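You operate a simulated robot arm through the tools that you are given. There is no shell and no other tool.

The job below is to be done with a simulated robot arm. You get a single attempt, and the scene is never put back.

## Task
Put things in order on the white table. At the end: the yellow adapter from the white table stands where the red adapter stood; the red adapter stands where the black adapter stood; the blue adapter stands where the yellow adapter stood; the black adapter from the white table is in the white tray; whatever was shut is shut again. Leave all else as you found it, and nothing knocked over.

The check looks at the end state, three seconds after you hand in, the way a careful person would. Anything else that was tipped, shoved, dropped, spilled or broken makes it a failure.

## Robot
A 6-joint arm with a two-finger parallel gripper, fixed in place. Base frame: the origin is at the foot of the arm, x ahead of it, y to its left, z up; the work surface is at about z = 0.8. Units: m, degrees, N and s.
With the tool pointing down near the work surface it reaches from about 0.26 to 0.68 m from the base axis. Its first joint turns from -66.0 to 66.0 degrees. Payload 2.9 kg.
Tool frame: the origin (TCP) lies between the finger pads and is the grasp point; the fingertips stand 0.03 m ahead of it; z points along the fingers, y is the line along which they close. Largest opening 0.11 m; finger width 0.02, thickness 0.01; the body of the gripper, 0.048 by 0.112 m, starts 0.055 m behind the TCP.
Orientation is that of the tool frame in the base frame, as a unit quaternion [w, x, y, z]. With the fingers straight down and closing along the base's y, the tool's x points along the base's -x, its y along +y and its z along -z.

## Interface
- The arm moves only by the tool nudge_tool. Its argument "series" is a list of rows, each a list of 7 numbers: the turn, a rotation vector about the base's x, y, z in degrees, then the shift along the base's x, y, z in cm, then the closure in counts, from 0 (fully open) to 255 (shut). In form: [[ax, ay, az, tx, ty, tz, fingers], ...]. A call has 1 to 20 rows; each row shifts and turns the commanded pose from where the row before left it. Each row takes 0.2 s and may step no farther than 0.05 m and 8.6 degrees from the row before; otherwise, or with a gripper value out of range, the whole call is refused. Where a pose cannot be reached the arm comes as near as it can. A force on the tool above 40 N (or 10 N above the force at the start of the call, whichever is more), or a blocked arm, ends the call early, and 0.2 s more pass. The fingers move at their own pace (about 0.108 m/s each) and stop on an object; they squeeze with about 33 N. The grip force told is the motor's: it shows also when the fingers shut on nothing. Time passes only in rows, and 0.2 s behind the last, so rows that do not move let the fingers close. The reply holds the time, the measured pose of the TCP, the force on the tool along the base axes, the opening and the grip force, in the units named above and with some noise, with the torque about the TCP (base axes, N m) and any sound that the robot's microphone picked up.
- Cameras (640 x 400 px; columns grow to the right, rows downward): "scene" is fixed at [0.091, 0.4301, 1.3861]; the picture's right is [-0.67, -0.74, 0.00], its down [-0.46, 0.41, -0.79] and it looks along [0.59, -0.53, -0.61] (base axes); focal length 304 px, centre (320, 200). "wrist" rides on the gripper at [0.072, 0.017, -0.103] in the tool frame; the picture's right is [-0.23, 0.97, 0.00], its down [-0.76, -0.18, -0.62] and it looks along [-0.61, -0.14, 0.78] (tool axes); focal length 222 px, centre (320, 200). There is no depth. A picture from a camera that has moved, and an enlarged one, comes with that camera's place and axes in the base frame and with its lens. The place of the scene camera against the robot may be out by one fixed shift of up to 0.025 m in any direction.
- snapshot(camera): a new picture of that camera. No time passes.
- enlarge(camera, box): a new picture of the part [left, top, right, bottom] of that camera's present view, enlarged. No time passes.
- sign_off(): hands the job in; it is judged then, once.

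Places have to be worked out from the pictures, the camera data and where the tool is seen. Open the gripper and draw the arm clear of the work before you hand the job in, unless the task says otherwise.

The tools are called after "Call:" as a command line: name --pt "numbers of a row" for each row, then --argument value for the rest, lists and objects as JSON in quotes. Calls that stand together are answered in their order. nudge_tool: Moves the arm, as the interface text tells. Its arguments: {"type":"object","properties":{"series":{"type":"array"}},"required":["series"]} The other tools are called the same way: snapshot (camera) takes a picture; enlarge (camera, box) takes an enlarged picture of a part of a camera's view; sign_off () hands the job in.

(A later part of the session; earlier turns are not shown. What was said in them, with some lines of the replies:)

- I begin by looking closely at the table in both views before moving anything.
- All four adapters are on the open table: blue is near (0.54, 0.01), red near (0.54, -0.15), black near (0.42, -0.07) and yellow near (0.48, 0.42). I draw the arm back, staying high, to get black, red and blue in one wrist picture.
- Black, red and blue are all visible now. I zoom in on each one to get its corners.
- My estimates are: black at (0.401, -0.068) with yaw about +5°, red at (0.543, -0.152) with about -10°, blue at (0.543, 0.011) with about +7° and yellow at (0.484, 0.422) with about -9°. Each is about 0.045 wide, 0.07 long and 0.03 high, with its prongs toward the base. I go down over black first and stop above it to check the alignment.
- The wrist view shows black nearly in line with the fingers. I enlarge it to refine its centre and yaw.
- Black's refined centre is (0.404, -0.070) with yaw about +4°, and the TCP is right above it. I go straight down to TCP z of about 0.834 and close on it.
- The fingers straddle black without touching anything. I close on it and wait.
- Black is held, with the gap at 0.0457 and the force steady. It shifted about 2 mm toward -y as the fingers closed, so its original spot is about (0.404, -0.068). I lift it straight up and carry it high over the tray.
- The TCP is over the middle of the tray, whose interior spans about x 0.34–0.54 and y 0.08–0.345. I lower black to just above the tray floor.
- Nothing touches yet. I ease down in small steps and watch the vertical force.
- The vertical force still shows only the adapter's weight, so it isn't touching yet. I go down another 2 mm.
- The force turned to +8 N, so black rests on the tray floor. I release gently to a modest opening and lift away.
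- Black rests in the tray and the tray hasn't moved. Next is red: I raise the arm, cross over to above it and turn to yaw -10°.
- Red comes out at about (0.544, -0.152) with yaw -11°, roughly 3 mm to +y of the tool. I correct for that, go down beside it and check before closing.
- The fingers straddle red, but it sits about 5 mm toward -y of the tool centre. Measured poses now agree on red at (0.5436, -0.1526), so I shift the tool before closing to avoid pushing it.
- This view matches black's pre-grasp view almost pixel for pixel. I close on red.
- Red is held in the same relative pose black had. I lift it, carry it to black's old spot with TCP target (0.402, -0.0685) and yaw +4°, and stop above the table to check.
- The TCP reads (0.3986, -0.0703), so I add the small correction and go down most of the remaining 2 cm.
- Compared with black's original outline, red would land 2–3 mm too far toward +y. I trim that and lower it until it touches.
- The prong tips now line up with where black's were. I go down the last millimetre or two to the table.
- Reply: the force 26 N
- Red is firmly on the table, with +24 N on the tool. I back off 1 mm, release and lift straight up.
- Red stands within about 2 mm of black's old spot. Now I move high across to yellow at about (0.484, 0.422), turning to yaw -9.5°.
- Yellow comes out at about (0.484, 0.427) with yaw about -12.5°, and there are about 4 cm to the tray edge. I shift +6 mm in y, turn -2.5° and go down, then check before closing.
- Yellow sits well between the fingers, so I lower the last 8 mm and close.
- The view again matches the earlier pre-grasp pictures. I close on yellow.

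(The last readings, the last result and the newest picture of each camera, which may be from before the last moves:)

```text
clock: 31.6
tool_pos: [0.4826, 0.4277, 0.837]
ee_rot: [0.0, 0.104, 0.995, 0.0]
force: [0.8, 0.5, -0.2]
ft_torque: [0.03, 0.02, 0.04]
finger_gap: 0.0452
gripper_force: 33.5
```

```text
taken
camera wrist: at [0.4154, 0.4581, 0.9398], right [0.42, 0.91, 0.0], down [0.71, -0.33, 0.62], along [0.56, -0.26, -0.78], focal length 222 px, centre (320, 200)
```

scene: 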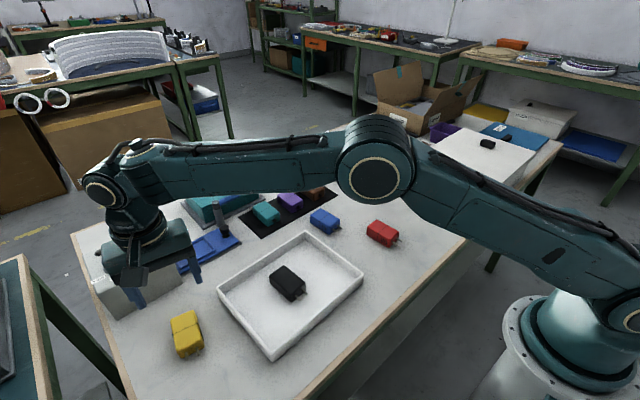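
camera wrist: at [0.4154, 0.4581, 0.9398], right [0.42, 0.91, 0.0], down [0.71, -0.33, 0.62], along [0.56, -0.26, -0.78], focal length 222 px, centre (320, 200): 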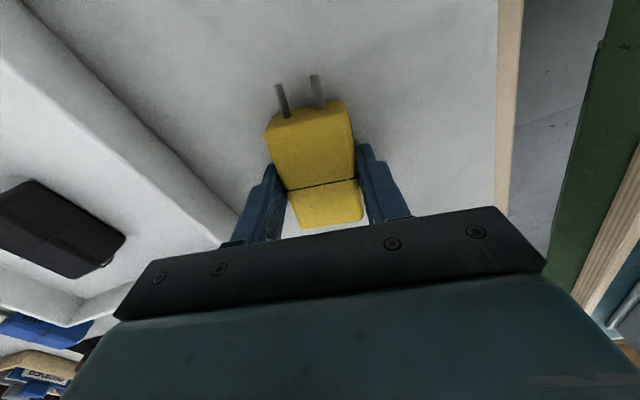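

Yellow is held. Its spot in TCP terms is about (0.4825, 0.4295) with yaw -12°. I lift and carry it to red's old spot, TCP about (0.5424, -0.151) and yaw -11°, staying high.

Call:
nudge_tool --pt "0 0 0 0 0 2.5 200" --pt "0 0 0 0 0 4.5 200" --pt "0 0 0 0 0 5 200" --pt "0 0 1 0.46 -4.47 0 200" --pt "0 0 0 0.46 -4.47 0 200" --pt "0 0 0 0.46 -4.47 0 200" --pt "0 0 0 0.46 -4.47 0 200" --pt "0 0 0 0.46 -4.47 0 200" --pt "0 0 0 0.46 -4.47 0 200" --pt "0 0 0 0.46 -4.47 0 200" --pt "0 0 0 0.46 -4.47 0 200" --pt "0 0 0 0.46 -4.47 0 200" --pt "0 0 0 0.46 -4.47 0 200" --pt "0 0 0 0.46 -4.47 0 200" --pt "0 0 0 0.46 -4.47 0 200" --pt "0 0 0 0.46 -4.47 0 200" --pt "0 0 0 0 0 0 200" --pt "0 0 0 0 0 0 200"

Call:
snapshot --camera "wrist"

Call:
snapshot --camera "scene"

```text
clock: 35.4
tool_pos: [0.541, -0.1529, 0.9542]
ee_rot: [-0.001, 0.096, 0.995, 0.0]
force: [0.3, 0.6, -0.6]
ft_torque: [0.01, 0.01, 0.03]
finger_gap: 0.0456
gripper_force: 32.9
```

```text
taken
camera wrist: at [0.4725, -0.1245, 1.0578], right [0.41, 0.91, 0.0], down [0.71, -0.32, 0.62], along [0.57, -0.25, -0.78], focal length 222 px, centre (320, 200)
```

wrist: 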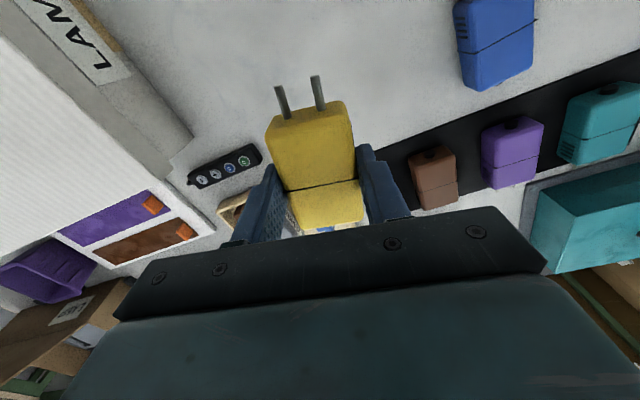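

```text
taken
```

scene: 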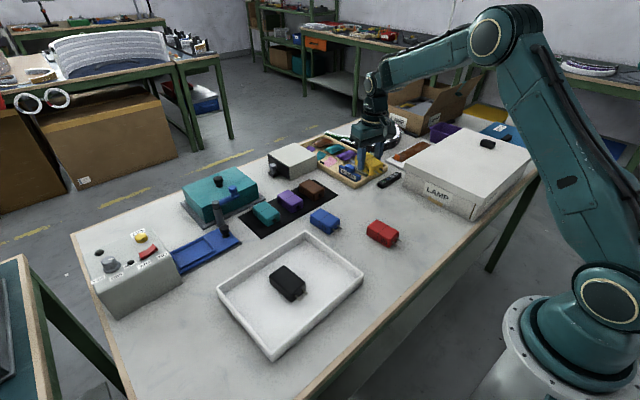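

Everything else is undisturbed. I apply a small correction and go down to about 5 mm above the table.

Call:
nudge_tool --pt "0 0 0 0.15 0.15 -4 200" --pt "0 0 0 0 0 -4 200" --pt "0 0 0 0 0 -2.2 200" --pt "0 0 0 0 0 -1 200" --pt "0 0 0 0 0 0 200" --pt "0 0 0 0 0 0 200"

Call:
snapshot --camera "wrist"

Call:
enlarge --camera "scene" --box '[300, 130, 460, 230]'

```text
clock: 36.8
tool_pos: [0.5432, -0.1518, 0.8437]
ee_rot: [0.0, 0.096, 0.995, 0.0]
force: [-0.4, -0.1, -1.3]
ft_torque: [0.0, -0.01, 0.0]
finger_gap: 0.0456
gripper_force: 33.0
```

```text
taken
camera wrist: at [0.4749, -0.1225, 0.9474], right [0.41, 0.91, 0.0], down [0.71, -0.32, 0.62], along [0.57, -0.25, -0.78], focal length 222 px, centre (320, 200)
```

wrist: 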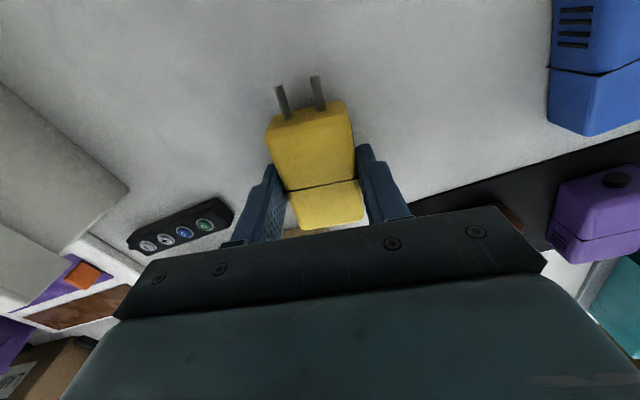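

```text
4.00 times, centred on (380, 180) of scene
camera zoom: at [0.091, 0.4301, 1.3861], right [-0.67, -0.74, 0.0], down [-0.46, 0.41, -0.79], along [0.59, -0.53, -0.61], focal length 1217 px, centre (80, 280)
```

zoom: 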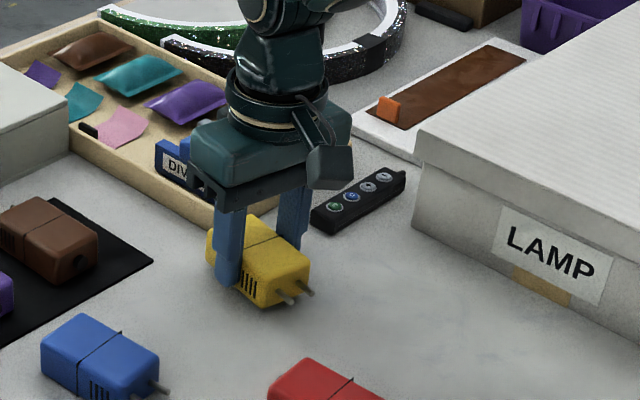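

About 7 mm remain. I lower 5 mm more and compare with red's original outline at higher zoom.

Call:
nudge_tool --pt "0 0 0 0 0 -0.3 200" --pt "0 0 0 0 0 -0.2 200" --pt "0 0 0 0 0 0 200"

Call:
enlarge --camera "scene" --box '[240, 130, 440, 255]'

Call:
snapshot --camera "wrist"

```text
clock: 37.6
tool_pos: [0.5433, -0.1522, 0.8385]
ee_rot: [0.0, 0.096, 0.995, 0.0]
force: [0.1, -0.6, -0.8]
ft_torque: [0.01, 0.03, -0.04]
finger_gap: 0.0457
gripper_force: 33.1
```

```text
3.20 times, centred on (340, 192) of scene
camera zoom: at [0.091, 0.4301, 1.3861], right [-0.67, -0.74, 0.0], down [-0.46, 0.41, -0.79], along [0.59, -0.53, -0.61], focal length 974 px, centre (256, 224)
```

zoom: 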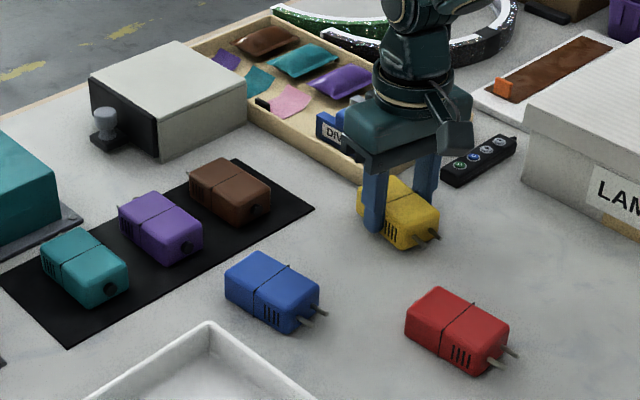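

```text
taken
camera wrist: at [0.4749, -0.1226, 0.9429], right [0.41, 0.91, 0.0], down [0.71, -0.32, 0.62], along [0.57, -0.25, -0.78], focal length 222 px, centre (320, 200)
```

wrist: 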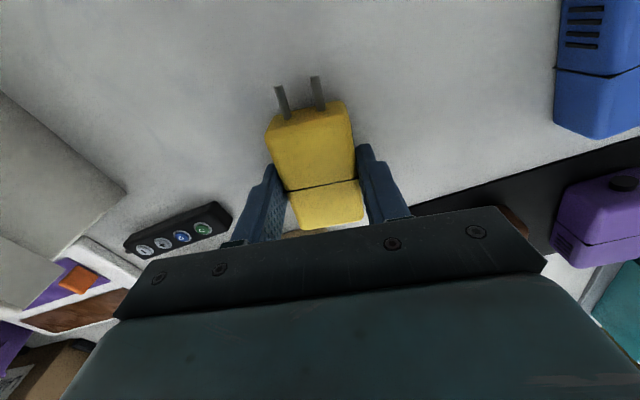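

The outline coincides with red's original outline within a pixel or two. I lower until contact.

Call:
nudge_tool --pt "0 0 0 0 0 -0.15 200" --pt "0 0 0 0 0 0 200"

```text
clock: 38.2
tool_pos: [0.5434, -0.1527, 0.8378]
ee_rot: [0.0, 0.096, 0.995, 0.001]
force: [-0.4, -0.4, -1.2]
ft_torque: [-0.02, 0.01, 0.0]
finger_gap: 0.0454
gripper_force: 33.1
```

Call:
nudge_tool --pt "0 0 0 0 0 -0.1 200" --pt "0 0 0 0 0 0 200"

```text
clock: 38.8
tool_pos: [0.5423, -0.1519, 0.8378]
ee_rot: [0.0, 0.096, 0.995, 0.0]
force: [0.5, 0.4, -1.3]
ft_torque: [-0.02, 0.02, -0.01]
finger_gap: 0.0454
gripper_force: 33.1
```

The force still shows only the weight, so I go down another millimetre.

Call:
nudge_tool --pt "0 0 0 0 0 -0.1 200" --pt "0 0 0 0 0 0 200"

```text
clock: 39.4
tool_pos: [0.5427, -0.1525, 0.8359]
ee_rot: [0.0, 0.096, 0.995, 0.0]
force: [-1.1, 0.9, 3.6]
ft_torque: [0.07, 0.13, 0.0]
finger_gap: 0.0455
gripper_force: 32.9
```

Yellow touches the table, with +3.6 N on the tool. I release to a modest opening, since the remote is nearby, and lift.

Call:
nudge_tool --pt "0 0 0 0 0 0 120" --pt "0 0 0 0 0 0 80" --pt "0 0 0 0 0 0 65" --pt "0 0 0 0 0 3 65" --pt "0 0 0 0 0 4 65" --pt "0 0 0 0 0 5 65" --pt "0 0 0 0 0 1 65" --pt "0 0 0 0 0 0 65"

Call:
snapshot --camera "wrist"

Call:
enlarge --camera "scene" --box '[240, 130, 440, 255]'

```text
clock: 41.2
tool_pos: [0.5443, -0.1536, 0.9672]
ee_rot: [0.0, 0.096, 0.995, 0.0]
force: [0.5, 0.3, -0.4]
ft_torque: [0.05, -0.02, 0.01]
finger_gap: 0.0823
gripper_force: 0.1
```

```text
taken
camera wrist: at [0.4758, -0.1243, 1.0704], right [0.41, 0.91, 0.0], down [0.71, -0.32, 0.62], along [0.57, -0.25, -0.78], focal length 222 px, centre (320, 200)
```

wrist: 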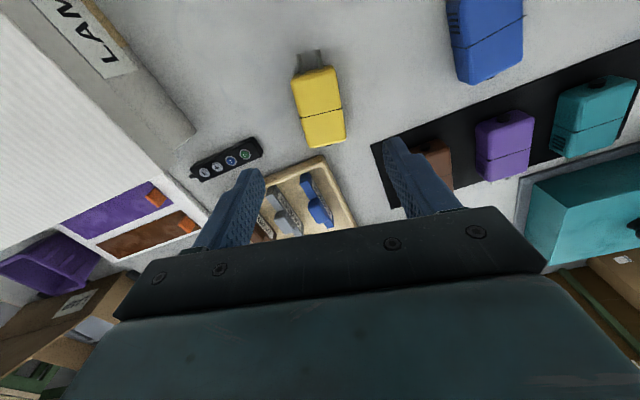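

```text
3.20 times, centred on (340, 192) of scene
camera zoom: at [0.091, 0.4301, 1.3861], right [-0.67, -0.74, 0.0], down [-0.46, 0.41, -0.79], along [0.59, -0.53, -0.61], focal length 974 px, centre (256, 224)
```

zoom: 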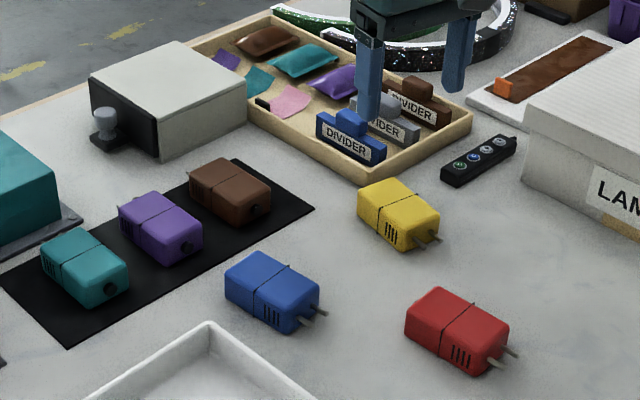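

Yellow stands exactly where red was. Now I move over blue, at about (0.543, 0.011) with yaw about +6°.

Call:
nudge_tool --pt "0 0 5.7 0 4.1 0 65" --pt "0 0 5.7 0 4.1 0 65" --pt "0 0 5.6 0 4.1 0 65" --pt "0 0 0 0 4.1 0 65" --pt "0 0 0 0 0 0 65" --pt "0 0 0 0 0 0 65"

Call:
snapshot --camera "wrist"

Call:
enlarge --camera "wrist" --box '[240, 30, 400, 170]'

```text
clock: 42.6
tool_pos: [0.5425, 0.0127, 0.9695]
ee_rot: [-0.001, -0.052, 0.999, 0.0]
force: [0.4, 0.1, 0.9]
ft_torque: [-0.01, 0.01, -0.01]
finger_gap: 0.0819
gripper_force: 0.1
```

```text
taken
camera wrist: at [0.4687, 0.0202, 1.0725], right [0.12, 0.99, 0.0], down [0.78, -0.1, 0.62], along [0.62, -0.08, -0.78], focal length 222 px, centre (320, 200)
```

wrist: 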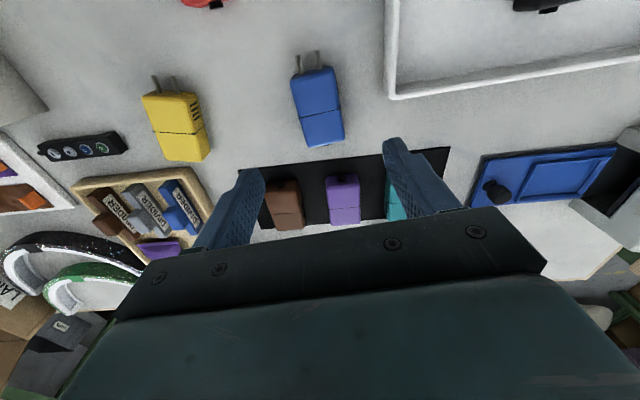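

```text
2.86 times, centred on (320, 100) of wrist
camera zoom: at [0.4687, 0.0202, 1.0725], right [0.12, 0.99, 0.0], down [0.78, -0.1, 0.62], along [0.62, -0.08, -0.78], focal length 635 px, centre (320, 486)
```

zoom: 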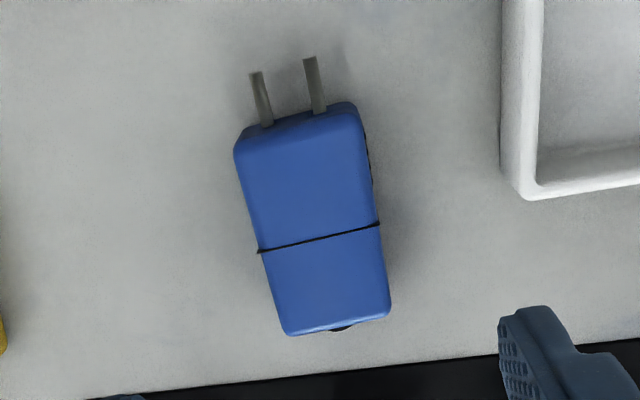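

Blue comes out at about (0.544, 0.010) with yaw about +5°. I shift -2.5 mm in y, turn -1° and go down beside it.

Call:
nudge_tool --pt "0 0 -1 0 -0.25 -4 65" --pt "0 0 0 0 0 -4 65" --pt "0 0 0 0 0 -3 65" --pt "0 0 0 0 0 -2 65" --pt "0 0 0 0 0 0 65" --pt "0 0 0 0 0 0 65"

Call:
snapshot --camera "wrist"

Call:
enlarge --camera "scene" --box '[240, 130, 440, 255]'

```text
clock: 44.0
tool_pos: [0.5433, 0.0086, 0.8387]
ee_rot: [0.0, -0.044, 0.999, 0.0]
force: [-0.2, -0.1, 0.5]
ft_torque: [-0.01, -0.01, 0.0]
finger_gap: 0.082
gripper_force: 0.1
```

```text
taken
camera wrist: at [0.4696, 0.0187, 0.943], right [0.14, 0.99, 0.0], down [0.77, -0.11, 0.62], along [0.62, -0.09, -0.78], focal length 222 px, centre (320, 200)
```

wrist: 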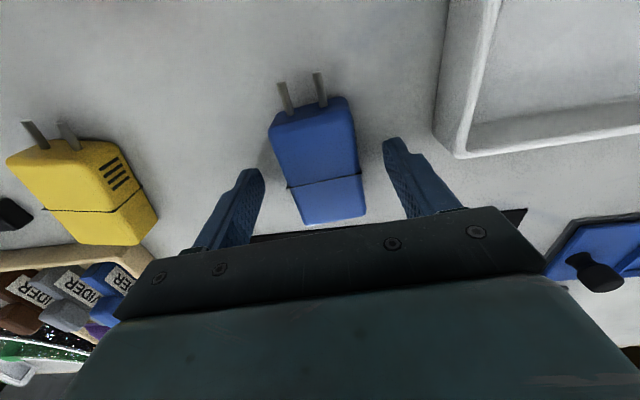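

```text
3.20 times, centred on (340, 192) of scene
camera zoom: at [0.091, 0.4301, 1.3861], right [-0.67, -0.74, 0.0], down [-0.46, 0.41, -0.79], along [0.59, -0.53, -0.61], focal length 974 px, centre (256, 224)
```

zoom: 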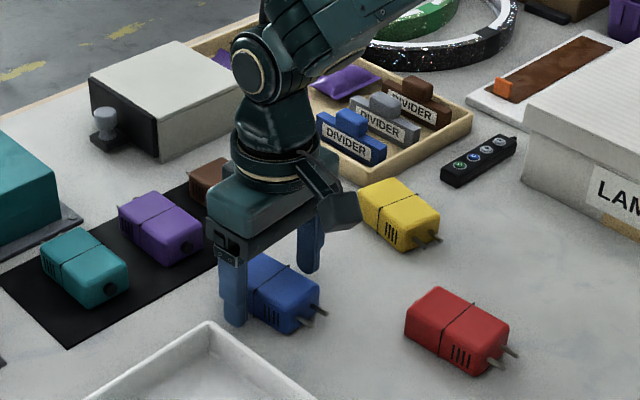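

Blue sits well between the fingers. I lower 2.5 mm and close.

Call:
nudge_tool --pt "0 0 0 0 0 -0.25 65" --pt "0 0 0 0 0 0 130" --pt "0 0 0 0 0 0 200" --pt "0 0 0 0 0 0 200" --pt "0 0 0 0 0 0 200"

Call:
snapshot --camera "wrist"

```text
clock: 45.2
tool_pos: [0.5432, 0.0082, 0.8364]
ee_rot: [0.0, -0.044, 0.999, 0.0]
force: [0.3, -0.3, 1.7]
ft_torque: [-0.08, -0.06, 0.0]
finger_gap: 0.045
gripper_force: 33.5
```

```text
taken
camera wrist: at [0.4689, 0.0181, 0.9403], right [0.14, 0.99, 0.0], down [0.77, -0.11, 0.62], along [0.62, -0.09, -0.78], focal length 222 px, centre (320, 200)
```

wrist: 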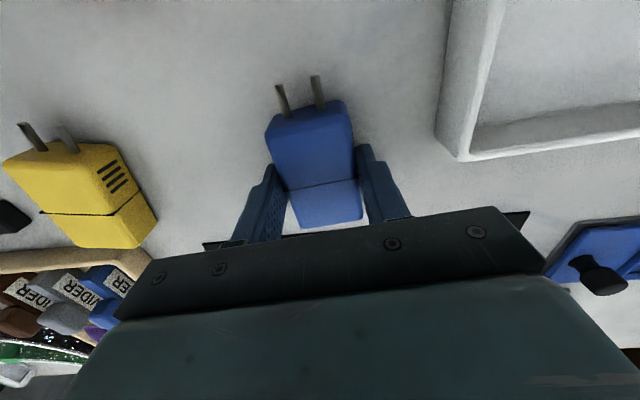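

Blue is held. I lift and carry it to yellow's old spot, TCP about (0.4825, 0.4293) and yaw -12°.

Call:
nudge_tool --pt "0 0 0 0 0 2.5 200" --pt "0 0 0 0 0 4.5 200" --pt "0 0 0 0 0 5 200" --pt "0 0 -5.7 -0.6 4.21 0 200" --pt "0 0 -5.7 -0.6 4.21 0 200" --pt "0 0 -5.6 -0.6 4.21 0 200" --pt "0 0 0 -0.6 4.21 0 200" --pt "0 0 0 -0.6 4.21 0 200" --pt "0 0 0 -0.6 4.21 0 200" --pt "0 0 0 -0.6 4.21 0 200" --pt "0 0 0 -0.6 4.21 0 200" --pt "0 0 0 -0.6 4.21 0 200" --pt "0 0 0 -0.6 4.21 0 200" --pt "0 0 0 0 0 -4 200" --pt "0 0 0 0 0 -4 200" --pt "0 0 0 0 0 0 200" --pt "0 0 0 0 0 0 200"

Call:
snapshot --camera "wrist"

Call:
snapshot --camera "scene"

```text
clock: 48.8
tool_pos: [0.4839, 0.4283, 0.8707]
ee_rot: [0.0, 0.105, 0.995, 0.0]
force: [-0.1, -0.1, -0.7]
ft_torque: [-0.01, 0.0, -0.02]
finger_gap: 0.0454
gripper_force: 32.5
```

```text
taken
camera wrist: at [0.4166, 0.4583, 0.9738], right [0.42, 0.91, 0.0], down [0.71, -0.33, 0.62], along [0.56, -0.26, -0.78], focal length 222 px, centre (320, 200)
```

wrist: 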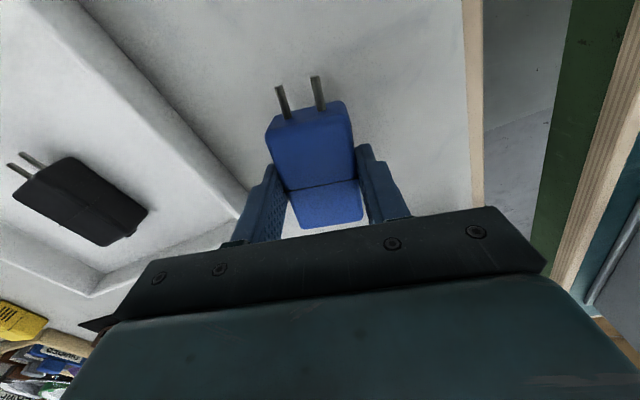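

```text
taken
```

scene: 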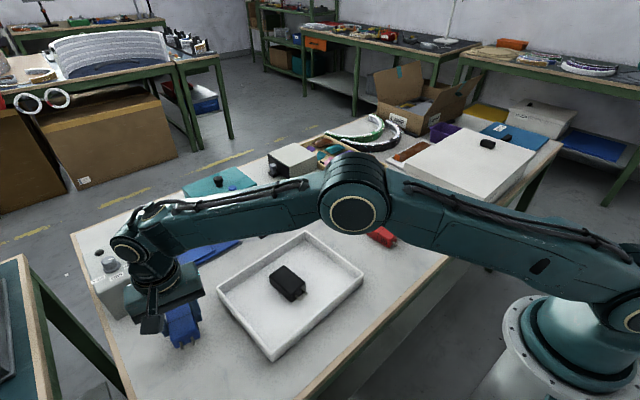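

The TCP reads (0.484, 0.428), close to target. I lower to about 3 mm above the table with a small trim.

Call:
nudge_tool --pt "0 0 0 -0.1 0.1 -1.5 200" --pt "0 0 0 0 0 -1.2 200" --pt "0 0 0 0 0 -0.4 200" --pt "0 0 0 0 0 0 200" --pt "0 0 0 0 0 0 200"

Call:
enlarge --camera "scene" --box '[70, 220, 270, 370]'

Call:
snapshot --camera "wrist"

```text
clock: 50.0
tool_pos: [0.4816, 0.4292, 0.8425]
ee_rot: [0.0, 0.105, 0.994, 0.0]
force: [-0.3, -0.5, -0.5]
ft_torque: [0.0, 0.03, 0.01]
finger_gap: 0.0454
gripper_force: 32.8
```

```text
2.67 times, centred on (170, 295) of scene
camera zoom: at [0.091, 0.4301, 1.3861], right [-0.67, -0.74, 0.0], down [-0.46, 0.41, -0.79], along [0.59, -0.53, -0.61], focal length 811 px, centre (720, -53)
```

zoom: 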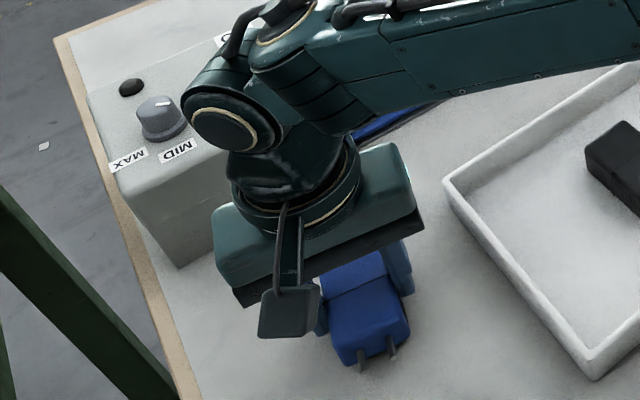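

```text
taken
camera wrist: at [0.4142, 0.4598, 0.9458], right [0.42, 0.91, 0.0], down [0.71, -0.33, 0.62], along [0.56, -0.26, -0.78], focal length 222 px, centre (320, 200)
```

wrist: 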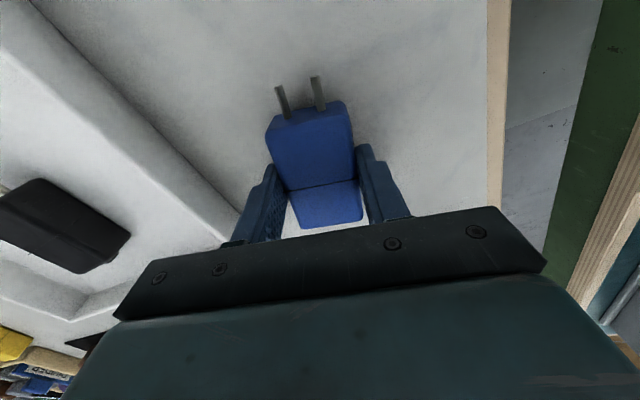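

Compared with yellow's original outline, blue may be a few pixels low and left, partly because it's still about 5 mm up. I lower it closer to the table and compare again.

Call:
nudge_tool --pt "0 0 0 0 -0.1 -0.3 200" --pt "0 0 0 0 0 -0.1 200" --pt "0 0 0 0 0 0 200"

Call:
enlarge --camera "scene" --box '[70, 160, 390, 360]'

Call:
enlarge --camera "scene" --box '[70, 220, 270, 370]'

```text
clock: 50.8
tool_pos: [0.4815, 0.4283, 0.8383]
ee_rot: [0.001, 0.105, 0.995, 0.0]
force: [-0.1, 0.3, -1.1]
ft_torque: [0.0, -0.03, -0.01]
finger_gap: 0.0456
gripper_force: 32.9
```

```text
2.00 times, centred on (230, 260) of scene
camera zoom: at [0.091, 0.4301, 1.3861], right [-0.67, -0.74, 0.0], down [-0.46, 0.41, -0.79], along [0.59, -0.53, -0.61], focal length 608 px, centre (500, 80)
```

zoom: 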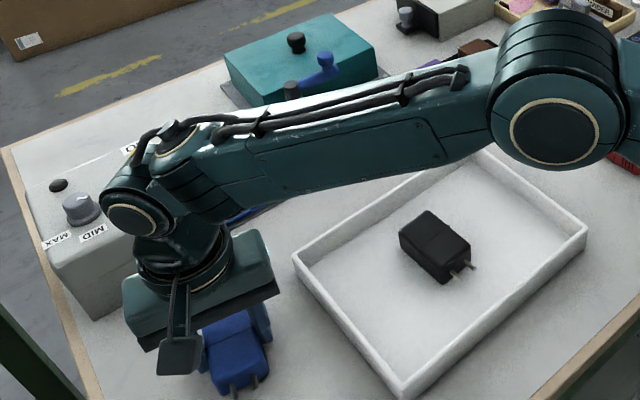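

```text
2.67 times, centred on (170, 295) of scene
camera zoom: at [0.091, 0.4301, 1.3861], right [-0.67, -0.74, 0.0], down [-0.46, 0.41, -0.79], along [0.59, -0.53, -0.61], focal length 811 px, centre (720, -53)
```

zoom: 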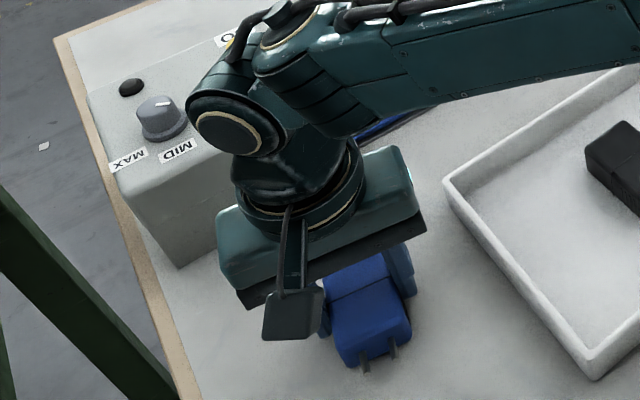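

Blue now matches yellow's original outline within about 1 px. I lower it to contact.

Call:
nudge_tool --pt "0 0 0 0 0 -0.15 200" --pt "0 0 0 0 0 0 200"

```text
clock: 51.4
tool_pos: [0.4814, 0.4283, 0.8369]
ee_rot: [0.0, 0.105, 0.994, -0.001]
force: [-0.1, -0.3, -1.3]
ft_torque: [0.0, 0.02, 0.0]
finger_gap: 0.0454
gripper_force: 33.1
```

Call:
nudge_tool --pt "0 0 0 0 0 -0.1 200" --pt "0 0 0 0 0 0 200"

```text
clock: 52.0
tool_pos: [0.4822, 0.4282, 0.8371]
ee_rot: [-0.001, 0.105, 0.994, 0.0]
force: [-0.6, -2.3, 5.1]
ft_torque: [-0.23, 0.01, -0.03]
finger_gap: 0.0455
gripper_force: 33.0
```

Blue is in contact, with +5 N on the tool. I release, lift straight up and draw away.

Call:
nudge_tool --pt "0 0 0 0 0 0 120" --pt "0 0 0 0 0 0 80" --pt "0 0 0 0 0 0 60" --pt "0 0 0 0 0 3 60" --pt "0 0 0 0 0 4 60" --pt "0 0 0 0 0 5 60" --pt "0 0 0 0 0 5 60" --pt "0 0 0 0 0 5 0" --pt "0 0 0 0 -4.9 0 0" --pt "0 0 0 0 -4.9 0 0" --pt "0 0 0 0 -4.9 0 0" --pt "0 0 0 0 -4.9 0 0" --pt "0 0 0 0 -4.9 0 0" --pt "0 0 0 0 -4.9 0 0" --pt "0 0 0 0 -4.9 0 0" --pt "0 0 0 0 -4.9 0 0" --pt "0 0 0 0 -4.9 0 0" --pt "0 0 0 0 0 4 0" --pt "0 0 0 0 0 0 0"

Call:
snapshot --camera "wrist"

Call:
snapshot --camera "scene"

Call:
enlarge --camera "scene" --box '[70, 160, 390, 360]'

Call:
enlarge --camera "scene" --box '[240, 130, 440, 255]'

```text
clock: 56.0
tool_pos: [0.4821, -0.0123, 1.0943]
ee_rot: [0.001, 0.105, 0.994, 0.0]
force: [0.0, -0.1, 0.3]
ft_torque: [-0.01, -0.01, 0.04]
finger_gap: 0.11
gripper_force: 0.2
```

```text
taken
camera wrist: at [0.4141, 0.0198, 1.1981], right [0.42, 0.91, 0.0], down [0.71, -0.33, 0.62], along [0.56, -0.26, -0.78], focal length 222 px, centre (320, 200)
```

wrist: 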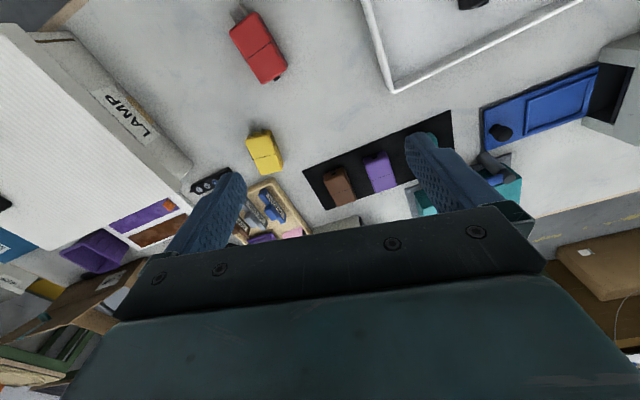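

```text
taken
```

scene: 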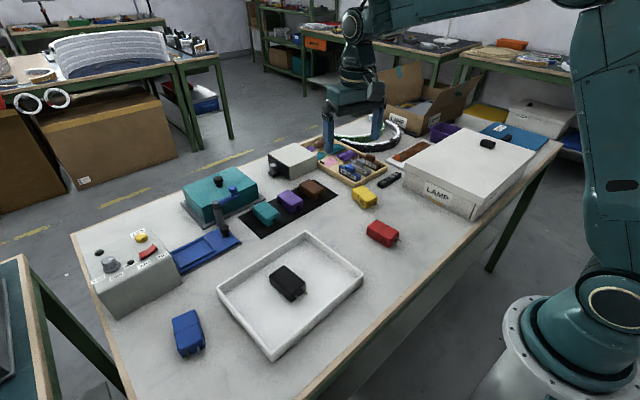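

```text
2.00 times, centred on (230, 260) of scene
camera zoom: at [0.091, 0.4301, 1.3861], right [-0.67, -0.74, 0.0], down [-0.46, 0.41, -0.79], along [0.59, -0.53, -0.61], focal length 608 px, centre (500, 80)
```

zoom: 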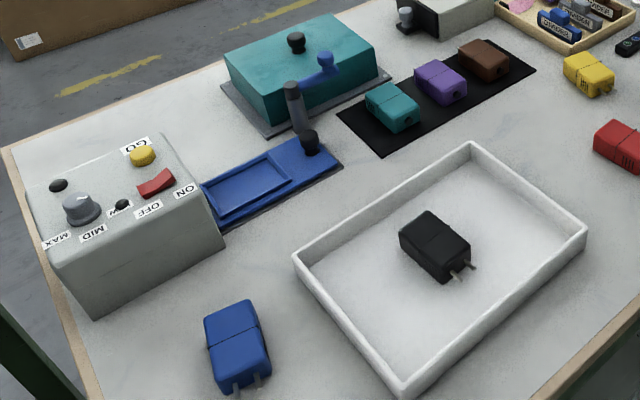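

```text
3.20 times, centred on (340, 192) of scene
camera zoom: at [0.091, 0.4301, 1.3861], right [-0.67, -0.74, 0.0], down [-0.46, 0.41, -0.79], along [0.59, -0.53, -0.61], focal length 974 px, centre (256, 224)
```

zoom: 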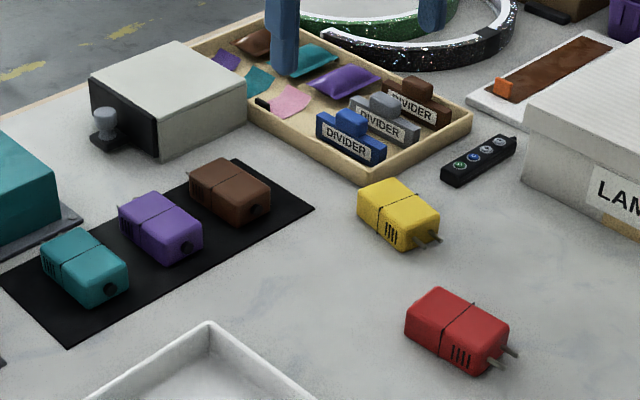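

The last pictures show blue where yellow stood, yellow where red stood, red where black stood, and black in the tray. Nothing else has moved, nothing was opened, and the gripper is open and clear of the table, so I hand the job in.

Call:
sign_off

```text
The job is handed in.
```

The rearrangement is finished and handed in. I haven't seen the result of the check.

| Adapter | Where it is now | Fit |
|---|---|---|
| Black | In the middle of the white tray | Rests flat on the tray floor |
| Red | Black's old spot | Within about 2 mm |
| Yellow | Red's old spot | Outline matches in the scene picture |
| Blue | Yellow's old spot | Outline matches within about 2 pixels |

Each adapter was also turned to about the same angle as the one it replaced, prongs toward the base.

I didn't open anything, so nothing needed shutting. In the final pictures nothing else looks tipped or shifted. I left the gripper open and raised well clear of the table.
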